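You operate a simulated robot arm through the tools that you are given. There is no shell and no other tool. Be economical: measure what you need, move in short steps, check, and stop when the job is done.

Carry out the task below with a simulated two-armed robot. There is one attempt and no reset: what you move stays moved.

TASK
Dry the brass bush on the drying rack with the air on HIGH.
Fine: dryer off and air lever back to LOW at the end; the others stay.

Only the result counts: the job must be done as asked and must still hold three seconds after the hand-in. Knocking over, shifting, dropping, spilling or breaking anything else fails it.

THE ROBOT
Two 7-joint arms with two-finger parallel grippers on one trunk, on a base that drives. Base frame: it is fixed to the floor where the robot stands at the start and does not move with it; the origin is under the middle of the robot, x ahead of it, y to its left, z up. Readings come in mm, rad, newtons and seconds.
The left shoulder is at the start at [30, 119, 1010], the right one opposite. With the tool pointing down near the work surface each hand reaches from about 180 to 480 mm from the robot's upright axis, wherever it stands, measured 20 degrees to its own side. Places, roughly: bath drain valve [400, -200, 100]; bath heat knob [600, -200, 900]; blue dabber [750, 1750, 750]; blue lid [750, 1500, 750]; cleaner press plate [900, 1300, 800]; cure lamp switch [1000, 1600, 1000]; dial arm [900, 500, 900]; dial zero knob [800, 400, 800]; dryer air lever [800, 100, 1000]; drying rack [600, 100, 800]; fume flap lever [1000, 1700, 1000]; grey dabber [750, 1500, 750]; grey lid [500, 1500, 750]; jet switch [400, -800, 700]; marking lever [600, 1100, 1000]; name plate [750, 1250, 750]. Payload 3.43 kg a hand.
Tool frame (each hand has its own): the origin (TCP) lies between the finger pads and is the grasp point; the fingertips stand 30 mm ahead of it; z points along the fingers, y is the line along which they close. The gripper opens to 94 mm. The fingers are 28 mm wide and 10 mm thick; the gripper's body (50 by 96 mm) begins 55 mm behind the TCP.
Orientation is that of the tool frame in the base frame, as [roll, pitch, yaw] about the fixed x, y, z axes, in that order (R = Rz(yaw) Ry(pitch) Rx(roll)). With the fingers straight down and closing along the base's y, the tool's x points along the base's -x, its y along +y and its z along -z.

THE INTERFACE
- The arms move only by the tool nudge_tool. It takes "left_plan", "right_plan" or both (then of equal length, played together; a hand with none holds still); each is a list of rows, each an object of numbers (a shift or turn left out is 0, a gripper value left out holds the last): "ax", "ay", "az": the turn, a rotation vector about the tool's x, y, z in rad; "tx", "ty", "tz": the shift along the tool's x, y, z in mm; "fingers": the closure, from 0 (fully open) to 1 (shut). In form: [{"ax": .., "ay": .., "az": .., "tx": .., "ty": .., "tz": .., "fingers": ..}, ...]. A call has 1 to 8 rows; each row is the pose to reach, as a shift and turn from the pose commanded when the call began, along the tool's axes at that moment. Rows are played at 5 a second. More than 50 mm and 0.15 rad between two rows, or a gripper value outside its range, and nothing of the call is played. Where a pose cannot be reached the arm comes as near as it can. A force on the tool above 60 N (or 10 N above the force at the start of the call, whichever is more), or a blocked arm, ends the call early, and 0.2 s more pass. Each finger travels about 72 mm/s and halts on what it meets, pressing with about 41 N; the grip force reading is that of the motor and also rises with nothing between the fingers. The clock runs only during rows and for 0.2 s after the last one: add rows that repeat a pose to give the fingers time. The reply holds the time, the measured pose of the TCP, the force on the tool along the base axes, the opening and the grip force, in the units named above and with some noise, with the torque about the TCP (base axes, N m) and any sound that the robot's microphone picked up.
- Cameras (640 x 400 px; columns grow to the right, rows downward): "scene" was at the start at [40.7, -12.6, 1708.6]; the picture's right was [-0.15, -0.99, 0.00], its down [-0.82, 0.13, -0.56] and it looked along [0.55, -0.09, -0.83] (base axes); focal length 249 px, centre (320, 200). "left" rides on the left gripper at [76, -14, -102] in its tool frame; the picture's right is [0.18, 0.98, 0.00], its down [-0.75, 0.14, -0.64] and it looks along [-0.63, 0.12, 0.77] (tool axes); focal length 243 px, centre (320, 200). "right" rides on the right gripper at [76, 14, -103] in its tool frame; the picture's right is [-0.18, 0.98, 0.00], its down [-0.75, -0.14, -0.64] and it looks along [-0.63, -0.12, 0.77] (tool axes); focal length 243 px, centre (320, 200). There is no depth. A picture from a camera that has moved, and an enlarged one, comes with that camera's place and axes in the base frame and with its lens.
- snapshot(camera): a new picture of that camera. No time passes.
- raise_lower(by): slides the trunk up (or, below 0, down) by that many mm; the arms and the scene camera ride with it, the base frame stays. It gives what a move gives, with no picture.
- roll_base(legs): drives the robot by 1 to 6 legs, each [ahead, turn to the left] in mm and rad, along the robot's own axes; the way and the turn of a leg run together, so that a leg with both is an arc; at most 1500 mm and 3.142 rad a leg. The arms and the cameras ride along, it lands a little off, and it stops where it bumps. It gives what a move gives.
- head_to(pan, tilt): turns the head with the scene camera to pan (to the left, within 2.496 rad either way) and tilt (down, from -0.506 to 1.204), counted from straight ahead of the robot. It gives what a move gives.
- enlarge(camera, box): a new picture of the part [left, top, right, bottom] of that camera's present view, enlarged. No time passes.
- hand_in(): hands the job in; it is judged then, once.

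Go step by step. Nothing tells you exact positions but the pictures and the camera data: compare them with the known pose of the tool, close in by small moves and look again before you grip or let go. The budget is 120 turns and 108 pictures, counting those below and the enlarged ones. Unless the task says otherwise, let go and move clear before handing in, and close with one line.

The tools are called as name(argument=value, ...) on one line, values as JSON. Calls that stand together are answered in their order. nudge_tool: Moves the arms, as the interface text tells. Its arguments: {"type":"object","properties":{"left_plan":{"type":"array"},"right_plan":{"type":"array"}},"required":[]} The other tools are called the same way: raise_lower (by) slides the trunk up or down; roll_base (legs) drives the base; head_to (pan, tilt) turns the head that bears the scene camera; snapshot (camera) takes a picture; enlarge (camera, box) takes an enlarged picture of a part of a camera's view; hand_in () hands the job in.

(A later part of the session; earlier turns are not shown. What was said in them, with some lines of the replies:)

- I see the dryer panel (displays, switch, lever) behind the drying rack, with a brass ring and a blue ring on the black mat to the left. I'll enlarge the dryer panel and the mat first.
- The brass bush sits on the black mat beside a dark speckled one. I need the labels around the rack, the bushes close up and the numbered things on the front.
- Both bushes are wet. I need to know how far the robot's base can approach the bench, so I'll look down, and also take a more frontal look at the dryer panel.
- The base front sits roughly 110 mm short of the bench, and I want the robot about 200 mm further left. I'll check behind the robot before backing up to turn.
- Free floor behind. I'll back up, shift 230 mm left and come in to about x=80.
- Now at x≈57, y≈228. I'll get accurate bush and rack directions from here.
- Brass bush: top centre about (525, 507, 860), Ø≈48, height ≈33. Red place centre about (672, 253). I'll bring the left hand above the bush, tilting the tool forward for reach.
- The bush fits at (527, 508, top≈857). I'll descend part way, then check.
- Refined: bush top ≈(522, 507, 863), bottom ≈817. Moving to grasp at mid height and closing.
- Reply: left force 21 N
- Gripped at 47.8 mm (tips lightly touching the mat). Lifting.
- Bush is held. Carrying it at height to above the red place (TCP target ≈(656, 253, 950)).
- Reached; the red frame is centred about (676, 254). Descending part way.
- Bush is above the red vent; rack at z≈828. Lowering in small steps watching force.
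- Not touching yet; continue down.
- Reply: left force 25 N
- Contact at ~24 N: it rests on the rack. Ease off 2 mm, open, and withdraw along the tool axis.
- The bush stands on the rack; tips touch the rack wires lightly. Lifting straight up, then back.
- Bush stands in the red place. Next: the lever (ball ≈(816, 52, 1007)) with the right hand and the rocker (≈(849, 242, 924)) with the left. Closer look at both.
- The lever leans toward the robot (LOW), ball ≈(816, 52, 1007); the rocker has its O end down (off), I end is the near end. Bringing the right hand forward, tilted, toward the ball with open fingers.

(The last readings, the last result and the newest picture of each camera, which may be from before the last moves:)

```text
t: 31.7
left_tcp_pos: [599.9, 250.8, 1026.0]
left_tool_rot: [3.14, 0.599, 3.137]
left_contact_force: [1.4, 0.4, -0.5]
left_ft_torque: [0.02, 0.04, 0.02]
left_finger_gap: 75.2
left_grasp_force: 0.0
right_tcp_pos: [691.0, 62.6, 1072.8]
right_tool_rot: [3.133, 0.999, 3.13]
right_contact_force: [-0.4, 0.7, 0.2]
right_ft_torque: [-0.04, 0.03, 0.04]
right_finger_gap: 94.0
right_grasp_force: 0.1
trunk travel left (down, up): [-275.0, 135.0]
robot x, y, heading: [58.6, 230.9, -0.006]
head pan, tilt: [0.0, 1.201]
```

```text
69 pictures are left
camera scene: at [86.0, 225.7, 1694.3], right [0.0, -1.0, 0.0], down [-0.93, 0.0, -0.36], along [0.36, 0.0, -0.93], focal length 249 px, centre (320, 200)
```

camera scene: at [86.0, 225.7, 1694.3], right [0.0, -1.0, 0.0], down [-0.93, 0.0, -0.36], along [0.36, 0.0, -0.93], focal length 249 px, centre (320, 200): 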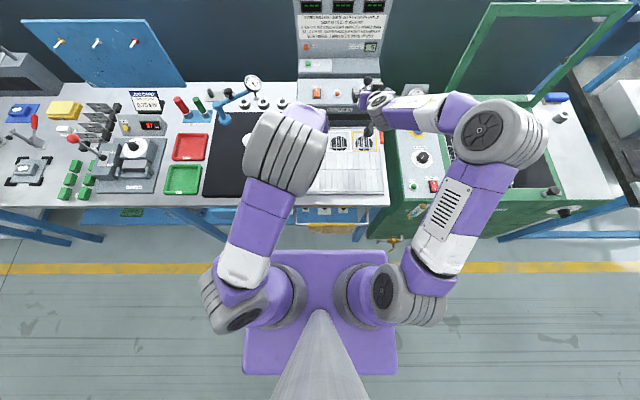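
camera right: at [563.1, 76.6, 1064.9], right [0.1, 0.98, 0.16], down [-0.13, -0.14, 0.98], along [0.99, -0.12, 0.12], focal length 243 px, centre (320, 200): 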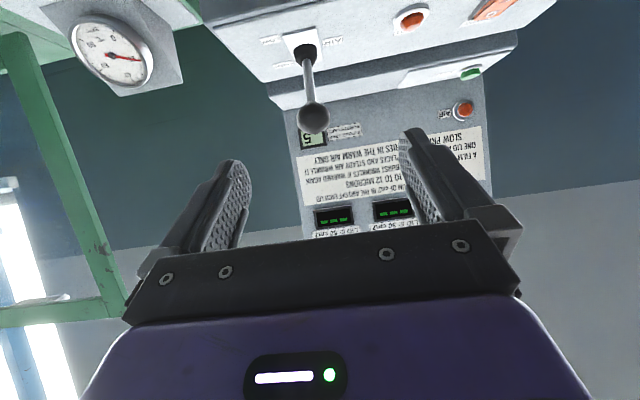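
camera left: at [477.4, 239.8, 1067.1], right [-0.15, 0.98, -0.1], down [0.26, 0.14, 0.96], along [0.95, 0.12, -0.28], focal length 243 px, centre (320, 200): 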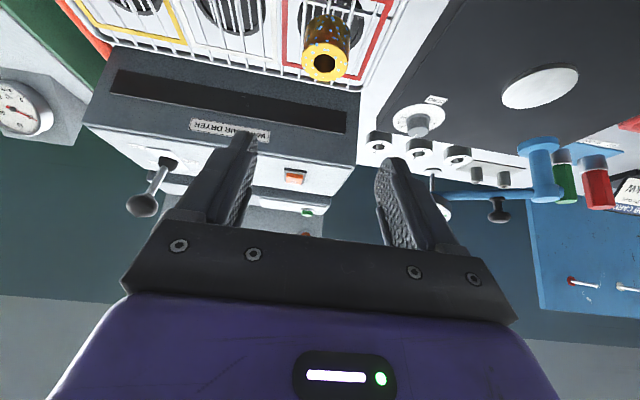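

The ball confirmed at ≈(816, 52, 1010). Approaching so that the fingers straddle it; check before closing.

nudge_tool(right_plan=[{"tx": -10, "ty": -5, "tz": 40}, {"tx": -14, "ty": -10, "tz": 80}, {"tx": -15, "ty": -11, "tz": 115}])

snapshot(camera="right")

snapshot(camera="left")

```text
t: 32.5
left_tcp_pos: [601.3, 251.9, 1024.6]
left_tool_rot: [-3.141, 0.6, 3.138]
left_contact_force: [0.4, 0.5, -0.1]
left_ft_torque: [-0.02, -0.02, 0.0]
left_finger_gap: 75.2
left_grasp_force: 0.0
right_tcp_pos: [796.1, 51.3, 1023.8]
right_tool_rot: [3.141, 1.001, 3.139]
right_contact_force: [0.4, -0.6, -0.5]
right_ft_torque: [-0.02, 0.0, 0.02]
right_finger_gap: 93.9
right_grasp_force: 0.0
trunk travel left (down, up): [-275.0, 135.0]
robot x, y, heading: [55.4, 225.6, -0.004]
head pan, tilt: [0.0, 1.201]
```

```text
68 pictures are left
camera right: at [669.3, 65.1, 1015.9], right [0.1, 0.98, 0.16], down [-0.13, -0.14, 0.98], along [0.99, -0.12, 0.12], focal length 243 px, centre (320, 200)
```

right: 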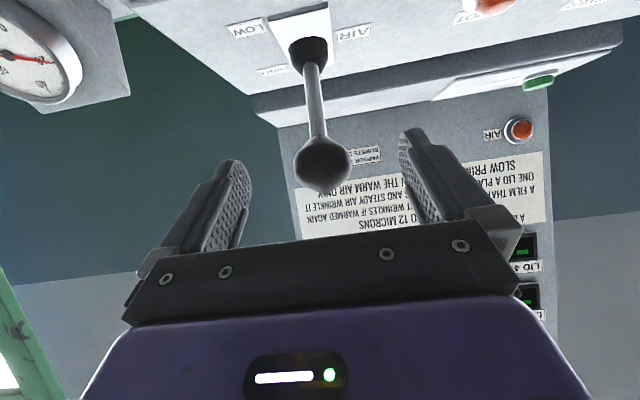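

```text
67 pictures are left
camera left: at [479.7, 239.3, 1066.2], right [-0.15, 0.98, -0.1], down [0.26, 0.14, 0.96], along [0.95, 0.12, -0.28], focal length 243 px, centre (320, 200)
```

left: 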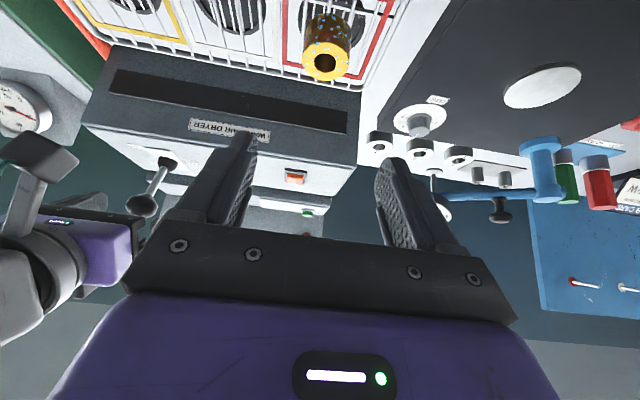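

Ball ≈(812, 52, 1012), centred between the fingers. Advancing 20 mm and gripping.

nudge_tool(right_plan=[{"tx": 1, "tz": 21}, {"tx": 1, "tz": 21, "fingers": 0.6}, {"tx": 1, "tz": 21, "fingers": 0.75}, {"tx": 1, "tz": 21, "fingers": 0.75}, {"tx": 1, "tz": 21, "fingers": 0.75}])

snapshot(camera="right")

```text
t: 33.7
left_tcp_pos: [598.2, 253.0, 1026.4]
left_tool_rot: [-3.141, 0.601, 3.14]
left_contact_force: [0.6, -0.9, 0.1]
left_ft_torque: [-0.04, 0.01, -0.04]
left_finger_gap: 75.2
left_grasp_force: 0.1
right_tcp_pos: [812.0, 52.9, 1012.2]
right_tool_rot: [3.139, 1.001, 3.139]
right_contact_force: [-1.5, 3.1, 1.3]
right_ft_torque: [0.04, 0.05, 0.03]
right_finger_gap: 32.3
right_grasp_force: 45.0
trunk travel left (down, up): [-275.0, 135.0]
robot x, y, heading: [57.6, 229.8, 0.004]
head pan, tilt: [0.0, 1.201]
```

```text
66 pictures are left
camera right: at [683.8, 66.9, 1004.8], right [0.1, 0.98, 0.16], down [-0.13, -0.14, 0.98], along [0.99, -0.12, 0.12], focal length 243 px, centre (320, 200)
```

right: 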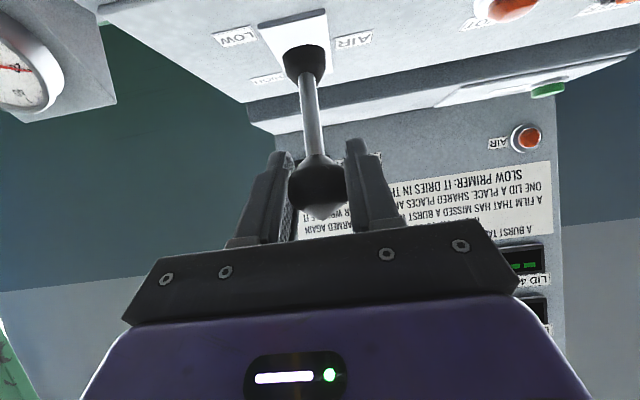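

Ball gripped (32 mm). Pushing the lever away toward HIGH along its arc.

nudge_tool(right_plan=[{"tx": -9, "tz": 5}, {"tx": -14.8, "tz": 11.9}, {"tx": -21, "tz": 20}, {"tx": -27.2, "tz": 27.6}])

snapshot(camera="right")

```text
t: 34.7
left_tcp_pos: [598.8, 252.6, 1027.2]
left_tool_rot: [3.141, 0.6, 3.14]
left_contact_force: [0.6, 0.3, 0.5]
left_ft_torque: [0.01, 0.0, 0.02]
left_finger_gap: 75.1
left_grasp_force: 0.0
right_tcp_pos: [847.5, 53.1, 1016.4]
right_tool_rot: [-3.139, 0.992, -3.139]
right_contact_force: [-16.8, 7.7, -15.3]
right_ft_torque: [-0.1, 1.13, -0.12]
right_finger_gap: 32.1
right_grasp_force: 45.1
trunk travel left (down, up): [-275.0, 135.0]
robot x, y, heading: [54.3, 229.2, -0.002]
head pan, tilt: [0.0, 1.201]
```

```text
65 pictures are left
camera right: at [719.3, 66.7, 1009.2], right [0.1, 0.98, 0.15], down [-0.13, -0.14, 0.98], along [0.99, -0.12, 0.11], focal length 243 px, centre (320, 200)
```

right: 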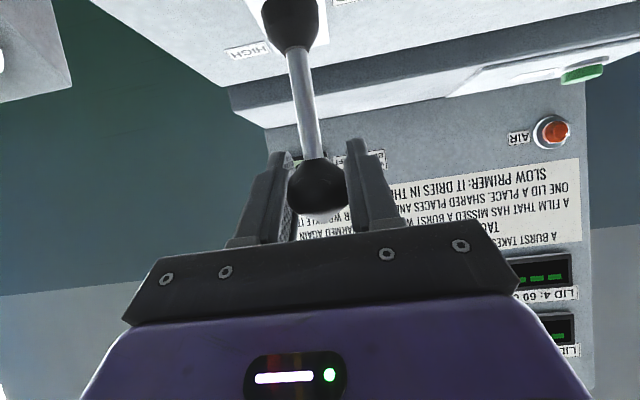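

Lever moving, about upright. Continue with a slightly lower arc.

nudge_tool(right_plan=[{"tx": -2, "tz": 8}, {"tx": -4.7, "tz": 14.8}, {"tx": -6.3, "tz": 22}, {"tx": -7.8, "tz": 30.6}])

snapshot(camera="right")

snapshot(camera="left")

```text
t: 35.7
left_tcp_pos: [594.1, 251.7, 1028.3]
left_tool_rot: [-3.141, 0.607, 3.139]
left_contact_force: [0.1, -1.5, -0.4]
left_ft_torque: [0.0, 0.0, 0.03]
left_finger_gap: 75.3
left_grasp_force: 0.0
right_tcp_pos: [872.0, 52.9, 1009.7]
right_tool_rot: [-3.14, 0.991, -3.139]
right_contact_force: [-53.5, 7.1, -7.4]
right_ft_torque: [0.0, 0.14, -0.02]
right_finger_gap: 32.4
right_grasp_force: 45.5
trunk travel left (down, up): [-275.0, 135.0]
robot x, y, heading: [56.5, 230.2, 0.001]
head pan, tilt: [0.0, 1.201]
```

```text
64 pictures are left
camera right: at [744.1, 66.8, 1003.2], right [0.1, 0.98, 0.15], down [-0.13, -0.14, 0.98], along [0.99, -0.12, 0.11], focal length 243 px, centre (320, 200)
```

right: 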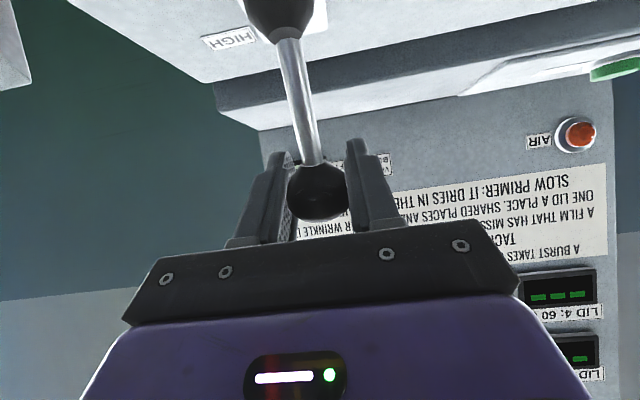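

```text
63 pictures are left
camera left: at [473.4, 239.7, 1068.7], right [-0.15, 0.98, -0.11], down [0.26, 0.14, 0.96], along [0.96, 0.11, -0.27], focal length 243 px, centre (320, 200)
```

left: 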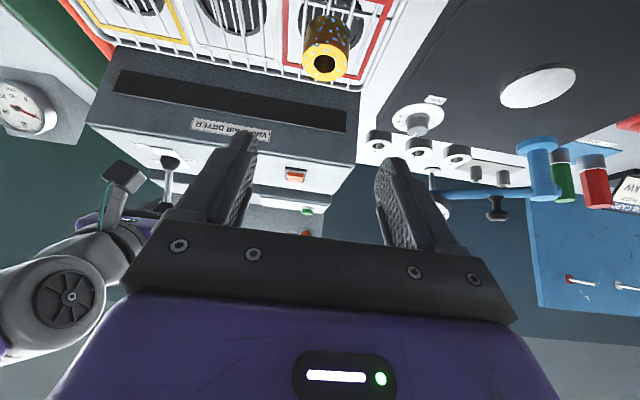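

Force climbed to 53 N at x≈872 — likely the HIGH stop. Easing off a few mm to see whether it holds.

nudge_tool(right_plan=[{"tx": 3.8, "tz": -5.9}, {"tx": 3.8, "tz": -5.9}])

```text
t: 36.3
left_tcp_pos: [598.4, 253.5, 1027.7]
left_tool_rot: [3.141, 0.601, 3.138]
left_contact_force: [-0.7, -0.6, 0.2]
left_ft_torque: [-0.01, 0.02, 0.0]
left_finger_gap: 74.9
left_grasp_force: 0.1
right_tcp_pos: [871.4, 54.2, 1010.4]
right_tool_rot: [-3.14, 1.0, -3.139]
right_contact_force: [-15.4, 7.1, -11.8]
right_ft_torque: [-0.29, -0.39, 0.09]
right_finger_gap: 32.1
right_grasp_force: 45.4
trunk travel left (down, up): [-275.0, 135.0]
robot x, y, heading: [59.3, 233.0, -0.005]
head pan, tilt: [0.0, 1.201]
```

It stays put at a hard stop: lever is HIGH. I keep holding it and bring the left hand, fingers shut, above the near (I) end of the rocker.

nudge_tool(left_plan=[{"tx": -34, "ty": -2, "tz": 27, "ay": -0.08, "fingers": 1}, {"tx": -68, "ty": -5, "tz": 54, "ay": -0.16}, {"tx": -101, "ty": -7, "tz": 82, "ay": -0.24}, {"tx": -135, "ty": -10, "tz": 109, "ay": -0.32}, {"tx": -160, "ty": -12, "tz": 130, "ay": -0.4}, {"tx": -160, "ty": -12, "tz": 130, "ay": -0.4}])

snapshot(camera="left")

snapshot(camera="scene")

```text
t: 37.7
left_tcp_pos: [802.4, 241.6, 1009.4]
left_tool_rot: [-3.14, 1.002, -3.141]
left_contact_force: [0.0, -0.3, 0.3]
left_ft_torque: [-0.02, -0.03, -0.01]
left_finger_gap: 0.0
left_grasp_force: 32.9
right_tcp_pos: [871.0, 53.9, 1009.9]
right_tool_rot: [3.141, 0.999, 3.14]
right_contact_force: [-11.4, 11.4, -9.0]
right_ft_torque: [0.11, -0.4, -0.09]
right_finger_gap: 32.1
right_grasp_force: 45.4
trunk travel left (down, up): [-275.0, 135.0]
robot x, y, heading: [57.9, 227.1, -0.007]
head pan, tilt: [0.0, 1.201]
```

```text
62 pictures are left
camera left: at [675.7, 228.7, 998.1], right [-0.1, 0.98, -0.16], down [-0.13, 0.14, 0.98], along [0.99, 0.12, 0.12], focal length 243 px, centre (320, 200)
```

left: 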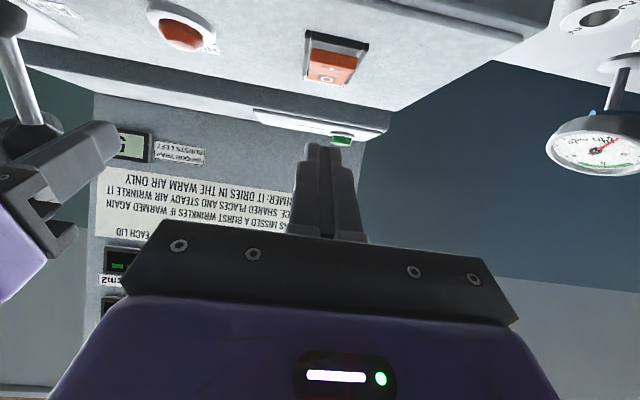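

```text
61 pictures are left
camera scene: at [83.4, 229.3, 1694.4], right [0.0, -1.0, 0.0], down [-0.93, 0.0, -0.36], along [0.36, 0.0, -0.93], focal length 249 px, centre (320, 200)
```

scene: 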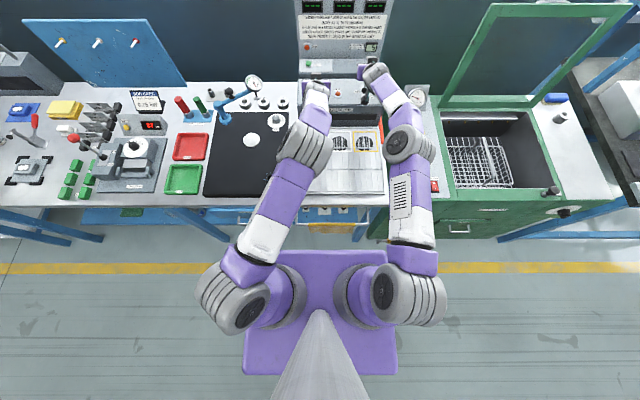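

I'll enlarge the rocker from here.

enlarge(camera="left", box=[280, 0, 400, 160])

enlarge(camera="scene", box=[290, 50, 402, 120])

```text
2.50 times, centred on (340, 80) of left
camera zoom: at [675.7, 228.7, 998.1], right [-0.1, 0.98, -0.16], down [-0.13, 0.14, 0.98], along [0.99, 0.12, 0.12], focal length 606 px, centre (270, 500)
```

zoom: 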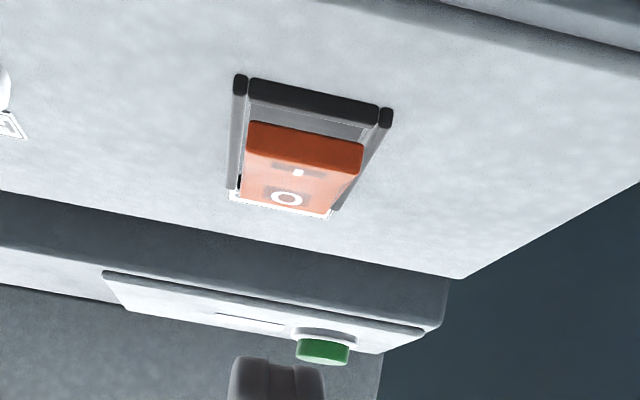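

```text
5.71 times, centred on (346, 85) of scene
camera zoom: at [83.4, 229.3, 1694.4], right [0.0, -1.0, 0.0], down [-0.93, 0.0, -0.36], along [0.36, 0.0, -0.93], focal length 1421 px, centre (171, 857)
```

zoom: 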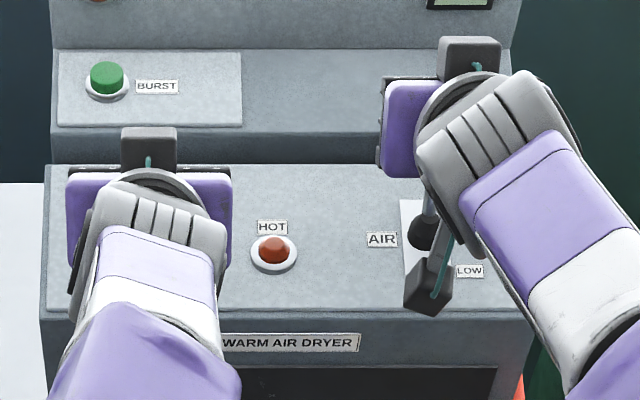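

Raised I lip is around (822–835, 241, 933). Moving just above it, then pressing down.

nudge_tool(left_plan=[{"tx": 15, "tz": 17}, {"tx": 29, "tz": 32}, {"tx": 29, "tz": 32}])

enlarge(camera="left", box=[240, 0, 440, 160])

snapshot(camera="right")

```text
t: 38.5
left_tcp_pos: [813.7, 240.6, 970.5]
left_tool_rot: [-3.134, 1.007, -3.141]
left_contact_force: [-3.4, 0.8, 15.0]
left_ft_torque: [0.03, -0.18, 0.06]
left_finger_gap: 0.0
left_grasp_force: 32.9
right_tcp_pos: [870.3, 53.2, 1011.3]
right_tool_rot: [-3.14, 1.001, 3.141]
right_contact_force: [-1.0, 13.1, -13.9]
right_ft_torque: [0.02, -0.91, -0.07]
right_finger_gap: 32.2
right_grasp_force: 44.4
trunk travel left (down, up): [-275.0, 135.0]
robot x, y, heading: [57.9, 230.6, -0.005]
head pan, tilt: [0.0, 1.201]
```

```text
2.50 times, centred on (340, 80) of left
camera zoom: at [686.6, 227.2, 959.7], right [-0.09, 0.98, -0.16], down [-0.14, 0.14, 0.98], along [0.99, 0.11, 0.12], focal length 606 px, centre (270, 500)
```

zoom: 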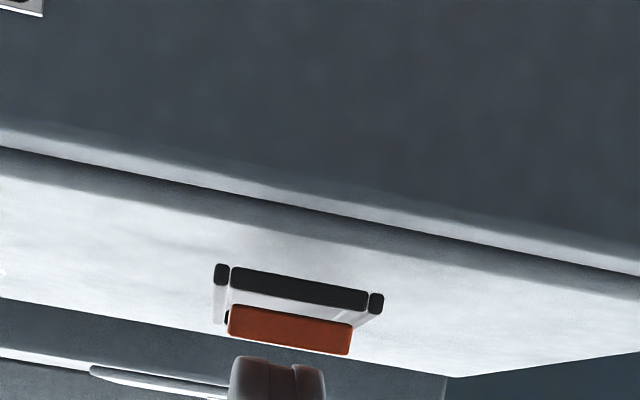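

```text
57 pictures are left
camera right: at [743.4, 66.9, 1002.4], right [0.1, 0.98, 0.15], down [-0.13, -0.14, 0.98], along [0.99, -0.12, 0.12], focal length 243 px, centre (320, 200)
```

right: 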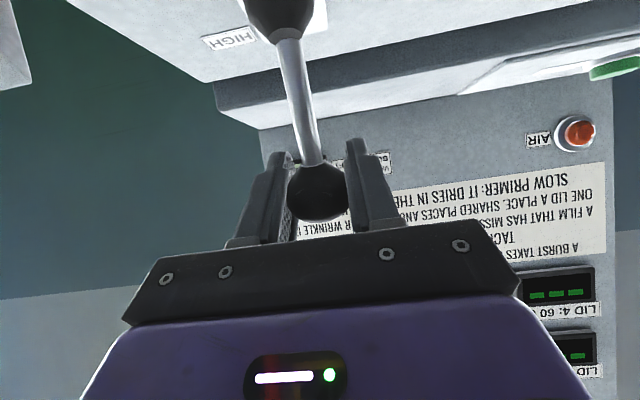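

Tip touches the rocker (15 N, lip at z≈942). Pressing down.

nudge_tool(left_plan=[{"tx": 2.5, "tz": 1.6}, {"tx": 5, "tz": 3.2}, {"tx": 8.4, "tz": 5.4}, {"tx": 8.4, "tz": 5.4}])

enlarge(camera="left", box=[240, 0, 440, 160])

```text
t: 39.5
left_tcp_pos: [814.7, 238.6, 969.5]
left_tool_rot: [-3.126, 1.026, -3.133]
left_contact_force: [-12.5, 3.6, 45.3]
left_ft_torque: [0.07, -0.49, 0.11]
left_finger_gap: 0.0
left_grasp_force: 33.2
right_tcp_pos: [868.5, 53.1, 1011.7]
right_tool_rot: [-3.139, 1.001, 3.14]
right_contact_force: [9.6, 12.5, -18.7]
right_ft_torque: [-0.06, -1.2, -0.12]
right_finger_gap: 31.9
right_grasp_force: 44.7
trunk travel left (down, up): [-275.0, 135.0]
robot x, y, heading: [57.9, 229.1, -0.002]
head pan, tilt: [0.0, 1.201]
```

```text
2.50 times, centred on (340, 80) of left
camera zoom: at [688.3, 227.1, 957.1], right [-0.09, 0.98, -0.17], down [-0.16, 0.15, 0.98], along [0.98, 0.11, 0.14], focal length 606 px, centre (270, 500)
```

zoom: 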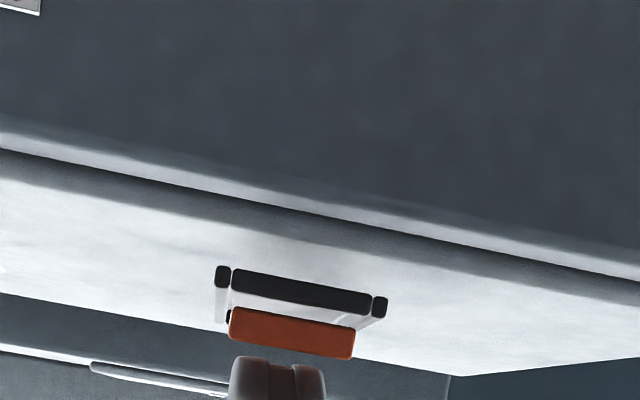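

No motion: re-triangulating gives the lip nearer, at x≈793, z≈945, so I was pressing the far (O) end. Lift, move back 30 mm and look again.

nudge_tool(left_plan=[{"tx": -12, "tz": -8}, {"tx": -25, "tz": -16}, {"tx": -9, "tz": -41}, {"tx": -9, "tz": -41}])

enlarge(camera="left", box=[240, 0, 440, 160])

enlarge(camera="right", box=[400, 0, 640, 150])

```text
t: 40.5
left_tcp_pos: [782.4, 241.2, 985.5]
left_tool_rot: [-3.139, 0.998, 3.141]
left_contact_force: [-1.0, -0.5, 0.3]
left_ft_torque: [-0.01, -0.02, -0.02]
left_finger_gap: 0.3
left_grasp_force: 33.0
right_tcp_pos: [869.2, 52.7, 1011.2]
right_tool_rot: [-3.14, 1.001, 3.14]
right_contact_force: [-15.5, 13.2, -5.0]
right_ft_torque: [0.0, 0.99, -0.15]
right_finger_gap: 31.9
right_grasp_force: 45.3
trunk travel left (down, up): [-275.0, 135.0]
robot x, y, heading: [58.5, 228.7, -0.005]
head pan, tilt: [0.0, 1.201]
```

```text
2.50 times, centred on (340, 80) of left
camera zoom: at [655.2, 228.3, 976.5], right [-0.1, 0.98, -0.16], down [-0.13, 0.14, 0.98], along [0.99, 0.12, 0.12], focal length 606 px, centre (270, 500)
```

zoom: 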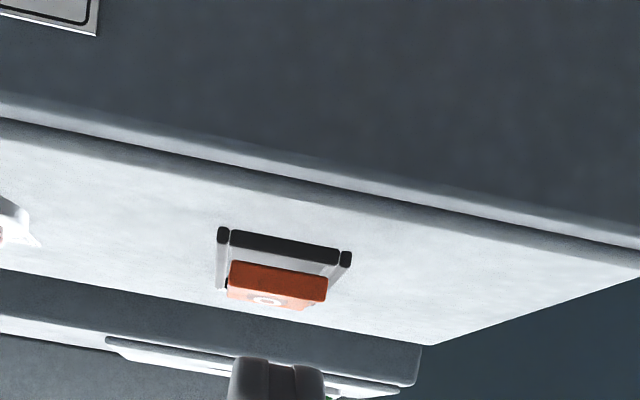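

```text
2.67 times, centred on (520, 75) of right
camera zoom: at [742.6, 66.9, 1002.6], right [0.1, 0.98, 0.15], down [-0.13, -0.14, 0.98], along [0.99, -0.12, 0.12], focal length 647 px, centre (-213, 533)
```

zoom: 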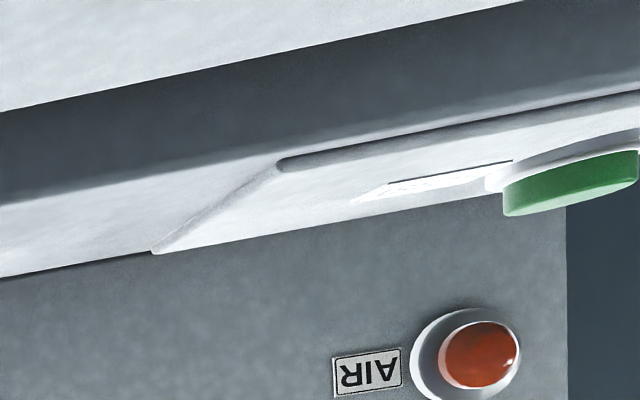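

Lip edge is at x≈806, z≈945. Pressing at x≈811 now.

nudge_tool(left_plan=[{"tx": 2, "tz": 14}, {"tx": 7, "tz": 17.2}, {"tx": 11.2, "tz": 20}, {"tx": 14.6, "tz": 22}, {"tx": 14.6, "tz": 22}])

enlarge(camera="left", box=[240, 0, 440, 160])

```text
t: 41.7
left_tcp_pos: [794.1, 239.4, 968.7]
left_tool_rot: [-3.135, 1.014, -3.14]
left_contact_force: [-13.3, 3.7, 32.4]
left_ft_torque: [0.12, -0.19, -0.03]
left_finger_gap: 0.2
left_grasp_force: 33.4
right_tcp_pos: [869.7, 52.6, 1012.4]
right_tool_rot: [-3.14, 1.001, -3.139]
right_contact_force: [8.8, 11.1, -17.8]
right_ft_torque: [-0.05, -1.31, 0.0]
right_finger_gap: 32.0
right_grasp_force: 44.7
trunk travel left (down, up): [-275.0, 135.0]
robot x, y, heading: [57.1, 230.0, 0.002]
head pan, tilt: [0.0, 1.201]
heard: click
```

```text
2.50 times, centred on (340, 80) of left
camera zoom: at [667.6, 228.1, 958.2], right [-0.09, 0.98, -0.16], down [-0.15, 0.14, 0.98], along [0.98, 0.11, 0.13], focal length 606 px, centre (270, 500)
```

zoom: 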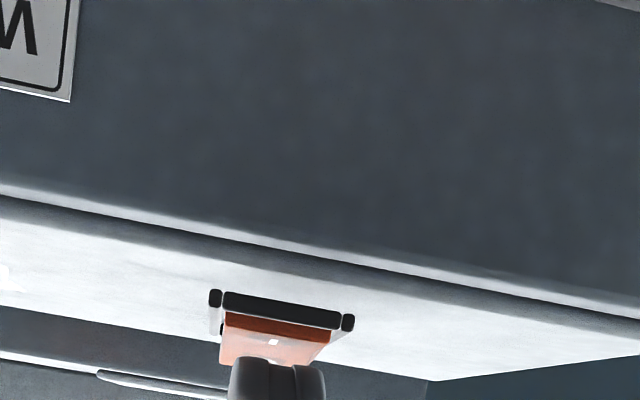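

Click heard – the dryer is on. Backing the left hand off to where its camera sees the bush and lamps.

nudge_tool(left_plan=[{"tx": -25, "tz": -16}, {"tx": -30, "tz": -45}, {"tx": -15, "tz": -85, "ay": 0.1}, {"tx": 0, "tz": -125, "ay": 0.2}, {"tx": 15, "tz": -165, "ay": 0.3}, {"tx": 30, "tz": -200, "ay": 0.4}])

snapshot(camera="left")

snapshot(camera="scene")

```text
t: 43.1
left_tcp_pos: [609.6, 243.5, 1048.2]
left_tool_rot: [3.141, 0.599, 3.14]
left_contact_force: [0.3, -0.1, 0.8]
left_ft_torque: [0.01, -0.01, 0.01]
left_finger_gap: 0.1
left_grasp_force: 33.3
right_tcp_pos: [869.6, 53.6, 1010.0]
right_tool_rot: [-3.141, 0.998, -3.14]
right_contact_force: [-13.7, 13.0, -5.2]
right_ft_torque: [-0.02, 0.61, -0.11]
right_finger_gap: 31.9
right_grasp_force: 45.3
trunk travel left (down, up): [-275.0, 135.0]
robot x, y, heading: [56.4, 227.3, -0.007]
head pan, tilt: [0.0, 1.201]
```

```text
52 pictures are left
camera left: at [489.0, 230.9, 1088.8], right [-0.15, 0.98, -0.11], down [0.26, 0.14, 0.95], along [0.95, 0.12, -0.28], focal length 243 px, centre (320, 200)
```

left: 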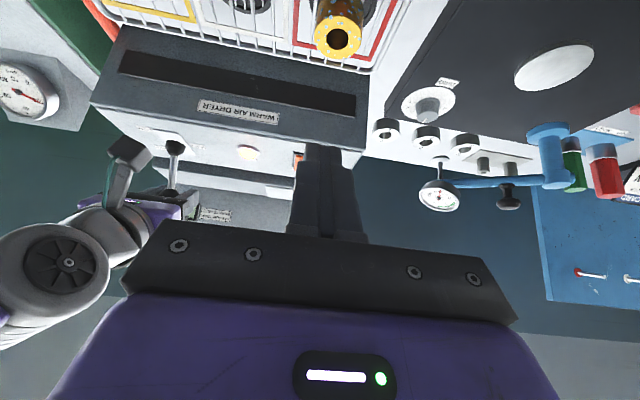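

```text
51 pictures are left
camera scene: at [82.7, 229.7, 1694.4], right [0.0, -1.0, 0.0], down [-0.93, 0.0, -0.36], along [0.36, 0.0, -0.93], focal length 249 px, centre (320, 200)
```

scene: 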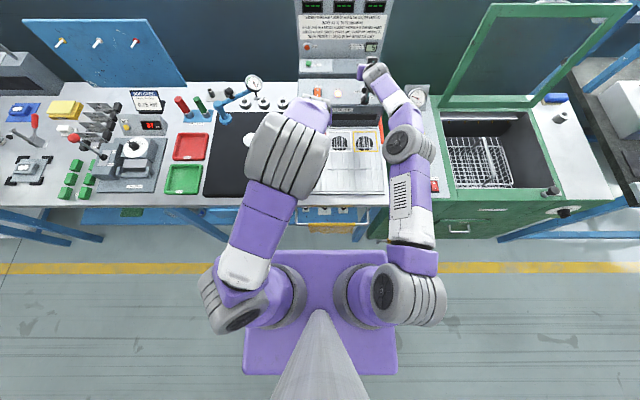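

The HOT lamp is now lit. Checking the bush's droplets.

enlarge(camera="left", box=[290, 0, 390, 65])

enlarge(camera="left", box=[100, 110, 340, 250])

```text
6.15 times, centred on (340, 32) of left
camera zoom: at [489.0, 230.9, 1088.8], right [-0.15, 0.98, -0.11], down [0.26, 0.14, 0.95], along [0.95, 0.12, -0.28], focal length 1493 px, centre (197, 1231)
```

zoom: 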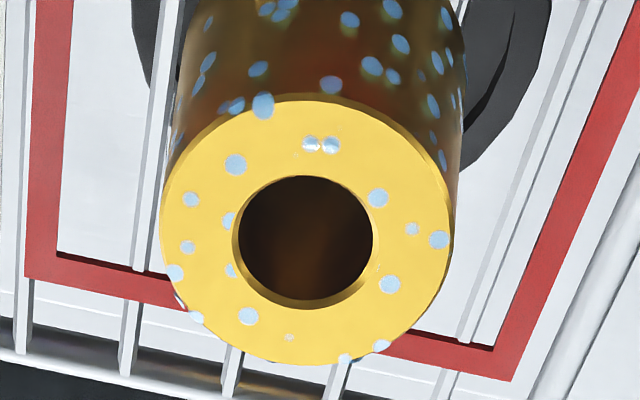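

```text
2.67 times, centred on (220, 180) of left
camera zoom: at [489.0, 230.9, 1088.8], right [-0.15, 0.98, -0.11], down [0.26, 0.14, 0.95], along [0.95, 0.12, -0.28], focal length 647 px, centre (587, 253)
```

zoom: 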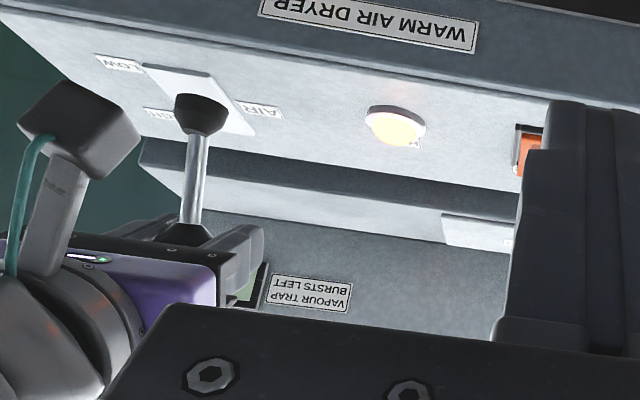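

Now waiting with the warm air on.

nudge_tool(left_plan=[{"tx": 0}, {"tx": 0}, {"tx": 0}, {"tx": 0}, {"tx": 0}, {"tx": 0}, {"tx": 0}, {"tx": 0}])

nudge_tool(left_plan=[{"tx": 0}, {"tx": 0}, {"tx": 0}, {"tx": 0}, {"tx": 0}, {"tx": 0}, {"tx": 0}, {"tx": 0}])

enlarge(camera="left", box=[290, 0, 390, 65])

```text
t: 44.9
left_tcp_pos: [609.6, 242.4, 1048.8]
left_tool_rot: [-3.139, 0.601, 3.137]
left_contact_force: [0.3, 0.4, 0.4]
left_ft_torque: [0.0, -0.02, 0.02]
left_finger_gap: 0.0
left_grasp_force: 33.3
right_tcp_pos: [870.5, 53.3, 1010.4]
right_tool_rot: [-3.139, 1.001, -3.141]
right_contact_force: [-13.0, 13.3, -8.4]
right_ft_torque: [-0.07, 0.01, -0.13]
right_finger_gap: 31.9
right_grasp_force: 44.3
trunk travel left (down, up): [-275.0, 135.0]
robot x, y, heading: [58.7, 229.0, -0.002]
head pan, tilt: [0.0, 1.201]
```

```text
t: 46.7
left_tcp_pos: [610.6, 243.7, 1046.8]
left_tool_rot: [-3.14, 0.602, 3.14]
left_contact_force: [-0.6, -0.2, -0.7]
left_ft_torque: [-0.01, -0.02, 0.02]
left_finger_gap: 0.0
left_grasp_force: 32.8
right_tcp_pos: [870.3, 53.6, 1011.2]
right_tool_rot: [-3.14, 1.0, -3.142]
right_contact_force: [-12.9, 13.7, -6.9]
right_ft_torque: [-0.01, -0.07, -0.12]
right_finger_gap: 32.0
right_grasp_force: 45.1
trunk travel left (down, up): [-275.0, 135.0]
robot x, y, heading: [59.2, 230.8, -0.006]
head pan, tilt: [0.0, 1.201]
```

```text
6.15 times, centred on (340, 32) of left
camera zoom: at [489.7, 230.7, 1088.4], right [-0.15, 0.98, -0.11], down [0.26, 0.14, 0.96], along [0.95, 0.12, -0.28], focal length 1493 px, centre (197, 1231)
```

zoom: 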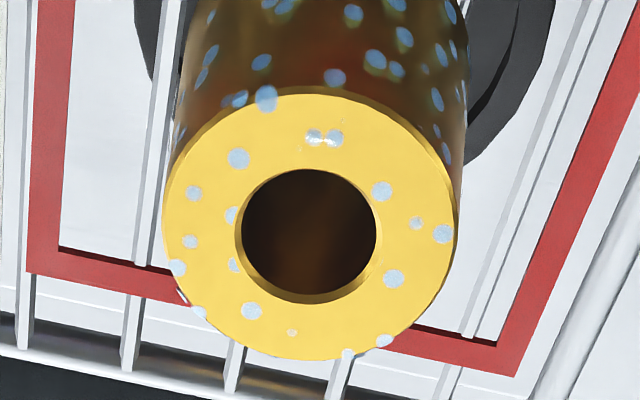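

No visible change yet. I'll pass time with long head sweeps (nothing else moves) and look again.

head_to(pan=2.4, tilt=1.0)

head_to(pan=-2.4, tilt=1.0)

head_to(pan=0.0, tilt=1.0)

enlarge(camera="left", box=[290, 0, 390, 65])

```text
t: 48.9
left_tcp_pos: [609.7, 243.7, 1048.4]
left_tool_rot: [-3.14, 0.6, 3.14]
left_contact_force: [0.9, 0.1, 0.1]
left_ft_torque: [-0.02, 0.01, -0.01]
left_finger_gap: 0.0
left_grasp_force: 33.0
right_tcp_pos: [870.6, 53.1, 1010.8]
right_tool_rot: [-3.14, 1.001, 3.141]
right_contact_force: [-11.7, 13.6, -7.4]
right_ft_torque: [-0.02, -0.06, -0.08]
right_finger_gap: 32.2
right_grasp_force: 45.2
trunk travel left (down, up): [-275.0, 135.0]
robot x, y, heading: [58.8, 228.5, -0.001]
head pan, tilt: [2.4, 1.0]
```

```text
t: 52.7
left_tcp_pos: [610.5, 243.4, 1046.9]
left_tool_rot: [-3.14, 0.6, 3.141]
left_contact_force: [1.1, -0.6, 0.3]
left_ft_torque: [-0.01, 0.01, -0.02]
left_finger_gap: 0.0
left_grasp_force: 33.0
right_tcp_pos: [870.5, 53.3, 1010.0]
right_tool_rot: [-3.138, 1.001, 3.141]
right_contact_force: [-11.8, 13.4, -8.2]
right_ft_torque: [-0.07, -0.14, -0.1]
right_finger_gap: 31.9
right_grasp_force: 45.2
trunk travel left (down, up): [-275.0, 135.0]
robot x, y, heading: [60.5, 226.5, -0.003]
head pan, tilt: [-2.4, 1.0]
```

```text
t: 54.9
left_tcp_pos: [609.5, 243.3, 1047.6]
left_tool_rot: [-3.141, 0.599, 3.141]
left_contact_force: [-0.3, -0.5, -0.2]
left_ft_torque: [0.03, 0.01, 0.04]
left_finger_gap: 0.2
left_grasp_force: 32.4
right_tcp_pos: [869.8, 52.4, 1010.1]
right_tool_rot: [-3.139, 1.001, 3.14]
right_contact_force: [-11.1, 13.6, -8.1]
right_ft_torque: [-0.05, -0.09, -0.11]
right_finger_gap: 31.7
right_grasp_force: 44.7
trunk travel left (down, up): [-275.0, 135.0]
robot x, y, heading: [57.8, 227.7, -0.005]
head pan, tilt: [0.0, 1.0]
```

```text
6.15 times, centred on (340, 32) of left
camera zoom: at [489.8, 230.7, 1088.4], right [-0.15, 0.98, -0.11], down [0.26, 0.14, 0.96], along [0.95, 0.12, -0.28], focal length 1493 px, centre (197, 1231)
```

zoom: 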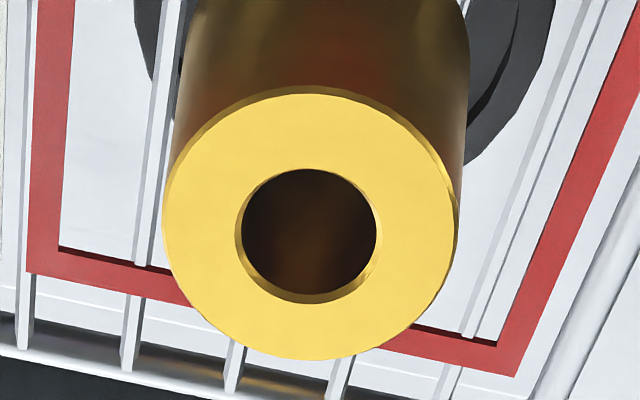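

The bush is dry. Now back to the rocker to press its O (far) end, hovering first.

nudge_tool(left_plan=[{"tx": -28, "tz": 29, "ay": -0.08}, {"tx": -56, "tz": 58, "ay": -0.16}, {"tx": -84, "tz": 87, "ay": -0.24}, {"tx": -112, "tz": 116, "ay": -0.32}, {"tx": -136, "ty": -2, "tz": 145, "ay": -0.4}, {"tx": -140, "ty": -2, "tz": 148, "ay": -0.4}])

enlarge(camera="left", box=[240, 0, 440, 160])

```text
t: 56.3
left_tcp_pos: [809.7, 240.3, 1004.7]
left_tool_rot: [-3.137, 1.002, -3.139]
left_contact_force: [-0.6, -0.1, 0.8]
left_ft_torque: [0.0, 0.02, 0.01]
left_finger_gap: 0.0
left_grasp_force: 33.1
right_tcp_pos: [870.4, 52.9, 1011.4]
right_tool_rot: [3.141, 1.001, -3.141]
right_contact_force: [-11.5, 13.3, -6.9]
right_ft_torque: [-0.04, -0.09, -0.13]
right_finger_gap: 31.7
right_grasp_force: 45.4
trunk travel left (down, up): [-275.0, 135.0]
robot x, y, heading: [57.8, 225.4, -0.001]
head pan, tilt: [0.0, 1.0]
```

```text
2.50 times, centred on (340, 80) of left
camera zoom: at [682.5, 228.4, 994.8], right [-0.1, 0.98, -0.16], down [-0.13, 0.14, 0.98], along [0.99, 0.12, 0.12], focal length 606 px, centre (270, 500)
```

zoom: 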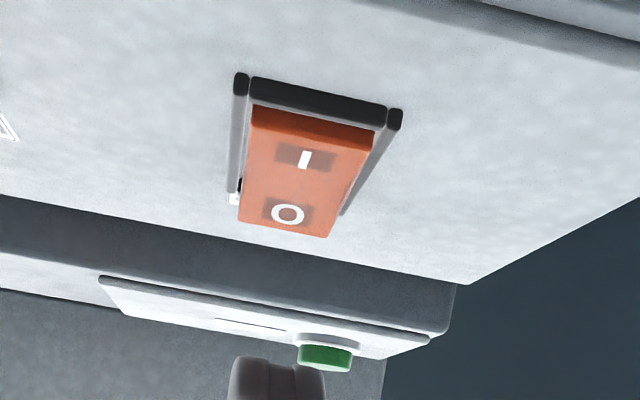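

The far (O) end is now raised; O mark ≈(831, 241, 945). Pressing there.

nudge_tool(left_plan=[{"tx": 10, "tz": 10}, {"tx": 20.8, "tz": 19.3}, {"tx": 27, "tz": 23.2}, {"tx": 31, "tz": 26}, {"tx": 35, "tz": 28.5}, {"tx": 35, "tz": 28.5}])

enlarge(camera="left", box=[240, 0, 440, 160])

```text
t: 57.7
left_tcp_pos: [816.4, 238.5, 969.2]
left_tool_rot: [-3.129, 1.025, -3.136]
left_contact_force: [-5.5, 6.5, 42.4]
left_ft_torque: [0.15, -0.65, -0.13]
left_finger_gap: 0.2
left_grasp_force: 33.5
right_tcp_pos: [870.3, 53.8, 1010.8]
right_tool_rot: [-3.138, 1.002, -3.14]
right_contact_force: [11.1, 10.6, -19.0]
right_ft_torque: [-0.11, -1.35, -0.07]
right_finger_gap: 32.1
right_grasp_force: 45.0
trunk travel left (down, up): [-275.0, 135.0]
robot x, y, heading: [58.4, 231.2, -0.007]
head pan, tilt: [0.0, 1.0]
heard: click
```

```text
2.50 times, centred on (340, 80) of left
camera zoom: at [690.0, 226.9, 956.9], right [-0.09, 0.98, -0.16], down [-0.16, 0.15, 0.98], along [0.98, 0.11, 0.14], focal length 606 px, centre (270, 500)
```

zoom: 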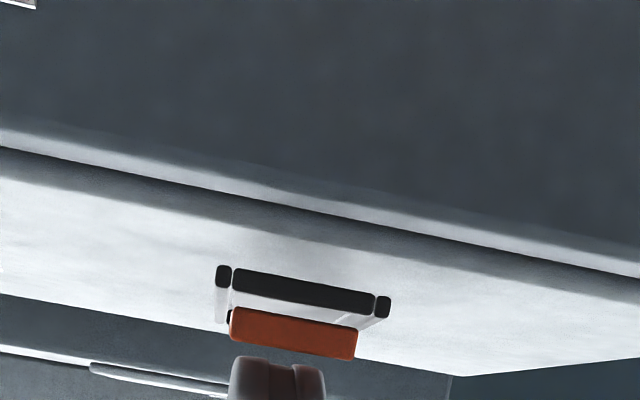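

Click – dryer off. Retract the left hand, and pull the lever back toward LOW with the right.

nudge_tool(left_plan=[{"tx": -25, "tz": -16}, {"tx": -30, "tz": -45}, {"tx": -15, "tz": -85, "ay": 0.1}, {"tx": 0, "tz": -125, "ay": 0.2}, {"tx": 15, "tz": -165, "ay": 0.3}, {"tx": 30, "tz": -200, "ay": 0.4}])

nudge_tool(right_plan=[{"tx": 4, "tz": -11.7}, {"tx": 7, "tz": -20}, {"tx": 10.3, "tz": -29}, {"tx": 15.5, "tz": -36}, {"tx": 20.9, "tz": -43.6}, {"tx": 31.3, "tz": -52.3}])

snapshot(camera="left")

```text
t: 59.1
left_tcp_pos: [627.7, 240.2, 1040.7]
left_tool_rot: [-3.139, 0.597, 3.14]
left_contact_force: [0.1, -0.7, 0.6]
left_ft_torque: [-0.01, -0.01, -0.01]
left_finger_gap: 0.1
left_grasp_force: 33.3
right_tcp_pos: [869.4, 53.7, 1010.8]
right_tool_rot: [-3.14, 0.999, 3.141]
right_contact_force: [-14.3, 13.8, -5.7]
right_ft_torque: [0.01, 0.74, -0.06]
right_finger_gap: 32.0
right_grasp_force: 45.3
trunk travel left (down, up): [-275.0, 135.0]
robot x, y, heading: [58.7, 228.1, -0.004]
head pan, tilt: [0.0, 1.0]
```

```text
t: 60.5
left_tcp_pos: [628.9, 238.8, 1041.3]
left_tool_rot: [-3.14, 0.6, 3.141]
left_contact_force: [0.2, -0.4, 0.3]
left_ft_torque: [-0.01, 0.01, 0.01]
left_finger_gap: 0.3
left_grasp_force: 33.4
right_tcp_pos: [812.7, 53.3, 1015.9]
right_tool_rot: [3.14, 1.005, 3.14]
right_contact_force: [10.0, 6.6, 6.6]
right_ft_torque: [-0.01, -1.12, -0.09]
right_finger_gap: 32.0
right_grasp_force: 45.3
trunk travel left (down, up): [-275.0, 135.0]
robot x, y, heading: [52.8, 230.6, -0.003]
head pan, tilt: [0.0, 1.0]
```

```text
44 pictures are left
camera left: at [508.7, 226.3, 1081.3], right [-0.15, 0.98, -0.1], down [0.26, 0.14, 0.96], along [0.95, 0.12, -0.28], focal length 243 px, centre (320, 200)
```

left: 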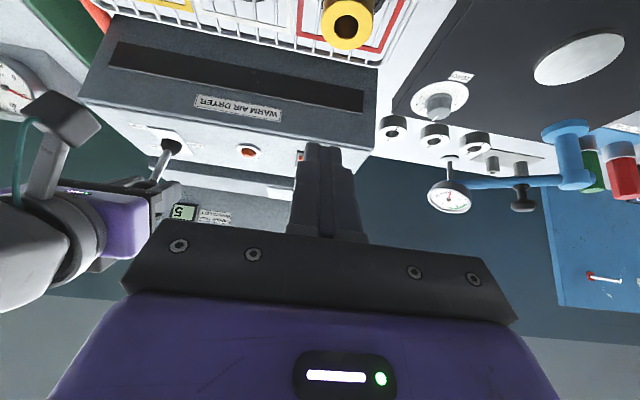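

HOT lamp is dark and the lever is back near its LOW position; press it a bit more against the stop.

nudge_tool(right_plan=[{"tx": 3, "tz": -2}, {"tx": 6, "tz": -4}, {"tx": 8, "tz": -7}, {"tx": 8, "tz": -7}])

```text
t: 61.5
left_tcp_pos: [629.9, 239.6, 1039.8]
left_tool_rot: [-3.14, 0.598, 3.14]
left_contact_force: [0.0, 0.1, -0.5]
left_ft_torque: [0.0, -0.01, -0.02]
left_finger_gap: 0.0
left_grasp_force: 33.1
right_tcp_pos: [805.4, 53.8, 1013.1]
right_tool_rot: [3.137, 1.007, 3.14]
right_contact_force: [23.4, 6.2, 10.8]
right_ft_torque: [-0.04, -0.96, -0.05]
right_finger_gap: 32.0
right_grasp_force: 45.2
trunk travel left (down, up): [-275.0, 135.0]
robot x, y, heading: [58.6, 227.0, -0.002]
head pan, tilt: [0.0, 1.0]
```

Firm at the LOW stop. Relax, release, and back out.

nudge_tool(right_plan=[{"tx": -3, "tz": 4}, {"tx": -3, "tz": 4, "fingers": 0.3}, {"tx": -3, "tz": 4, "fingers": 0}, {"tx": -3, "tz": 4, "fingers": 0}, {"tx": -3, "tz": -36}, {"tx": -6, "tz": -80}, {"tx": -10, "tz": -120}])

snapshot(camera="right")

snapshot(camera="left")

```text
t: 63.1
left_tcp_pos: [627.4, 238.4, 1040.9]
left_tool_rot: [-3.141, 0.603, 3.139]
left_contact_force: [-0.1, -0.2, 0.7]
left_ft_torque: [0.0, -0.01, -0.07]
left_finger_gap: 0.2
left_grasp_force: 33.7
right_tcp_pos: [705.6, 50.1, 1086.0]
right_tool_rot: [3.141, 1.002, 3.14]
right_contact_force: [-0.4, -0.4, 0.7]
right_ft_torque: [0.01, 0.01, -0.01]
right_finger_gap: 94.0
right_grasp_force: 0.1
trunk travel left (down, up): [-275.0, 135.0]
robot x, y, heading: [57.2, 230.8, -0.006]
head pan, tilt: [0.0, 1.0]
```

```text
43 pictures are left
camera right: at [577.9, 65.1, 1076.2], right [0.1, 0.98, 0.15], down [-0.13, -0.14, 0.98], along [0.99, -0.12, 0.12], focal length 243 px, centre (320, 200)
```

right: 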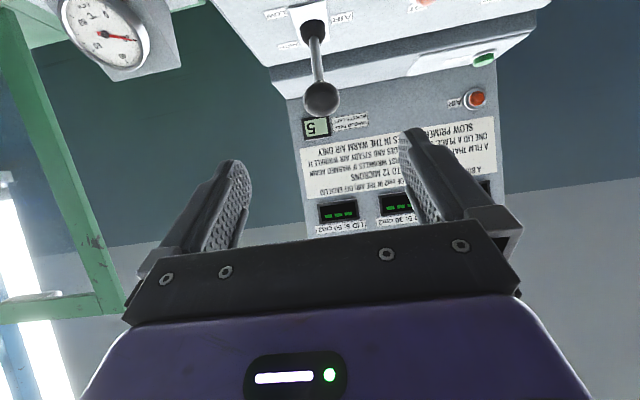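

```text
42 pictures are left
camera left: at [507.1, 225.5, 1081.9], right [-0.15, 0.98, -0.1], down [0.26, 0.14, 0.96], along [0.95, 0.12, -0.28], focal length 243 px, centre (320, 200)
```

left: 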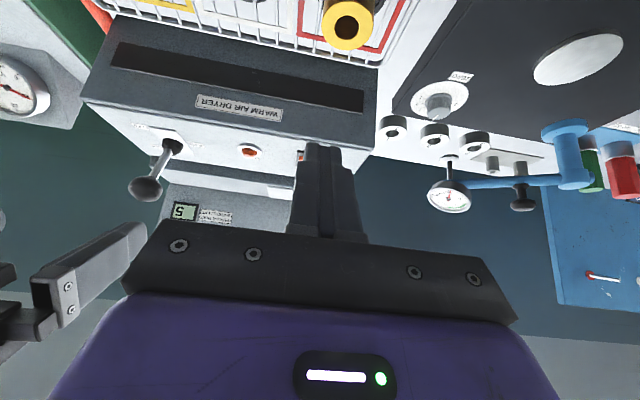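

Lever rests at its original LOW position, dryer off. Final check of the bush.

enlarge(camera="left", box=[270, 0, 430, 100])

snapshot(camera="scene")

```text
4.00 times, centred on (350, 50) of left
camera zoom: at [507.1, 225.5, 1081.9], right [-0.15, 0.98, -0.1], down [0.26, 0.14, 0.96], along [0.95, 0.12, -0.28], focal length 970 px, centre (200, 800)
```

zoom: 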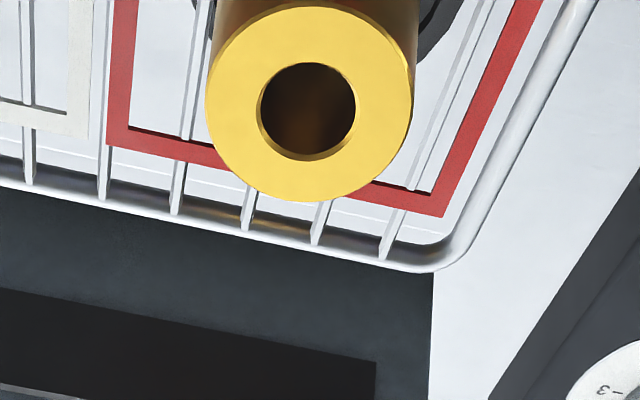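

```text
40 pictures are left
camera scene: at [96.0, 227.6, 1707.1], right [0.0, -1.0, 0.0], down [-0.84, 0.0, -0.54], along [0.54, 0.0, -0.84], focal length 249 px, centre (320, 200)
```

scene: 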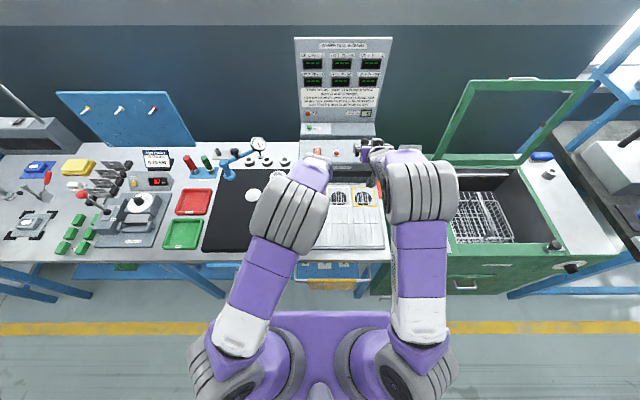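

The bush is dry and stands on the rack, the dryer is off, the lever is on LOW and both hands are clear. Handing in.

hand_in()

```text
The job is handed in.
```

The brass bush was dried on the drying rack's red place with the air on HIGH. The dryer is off, the air lever is back on LOW, and nothing else was moved.
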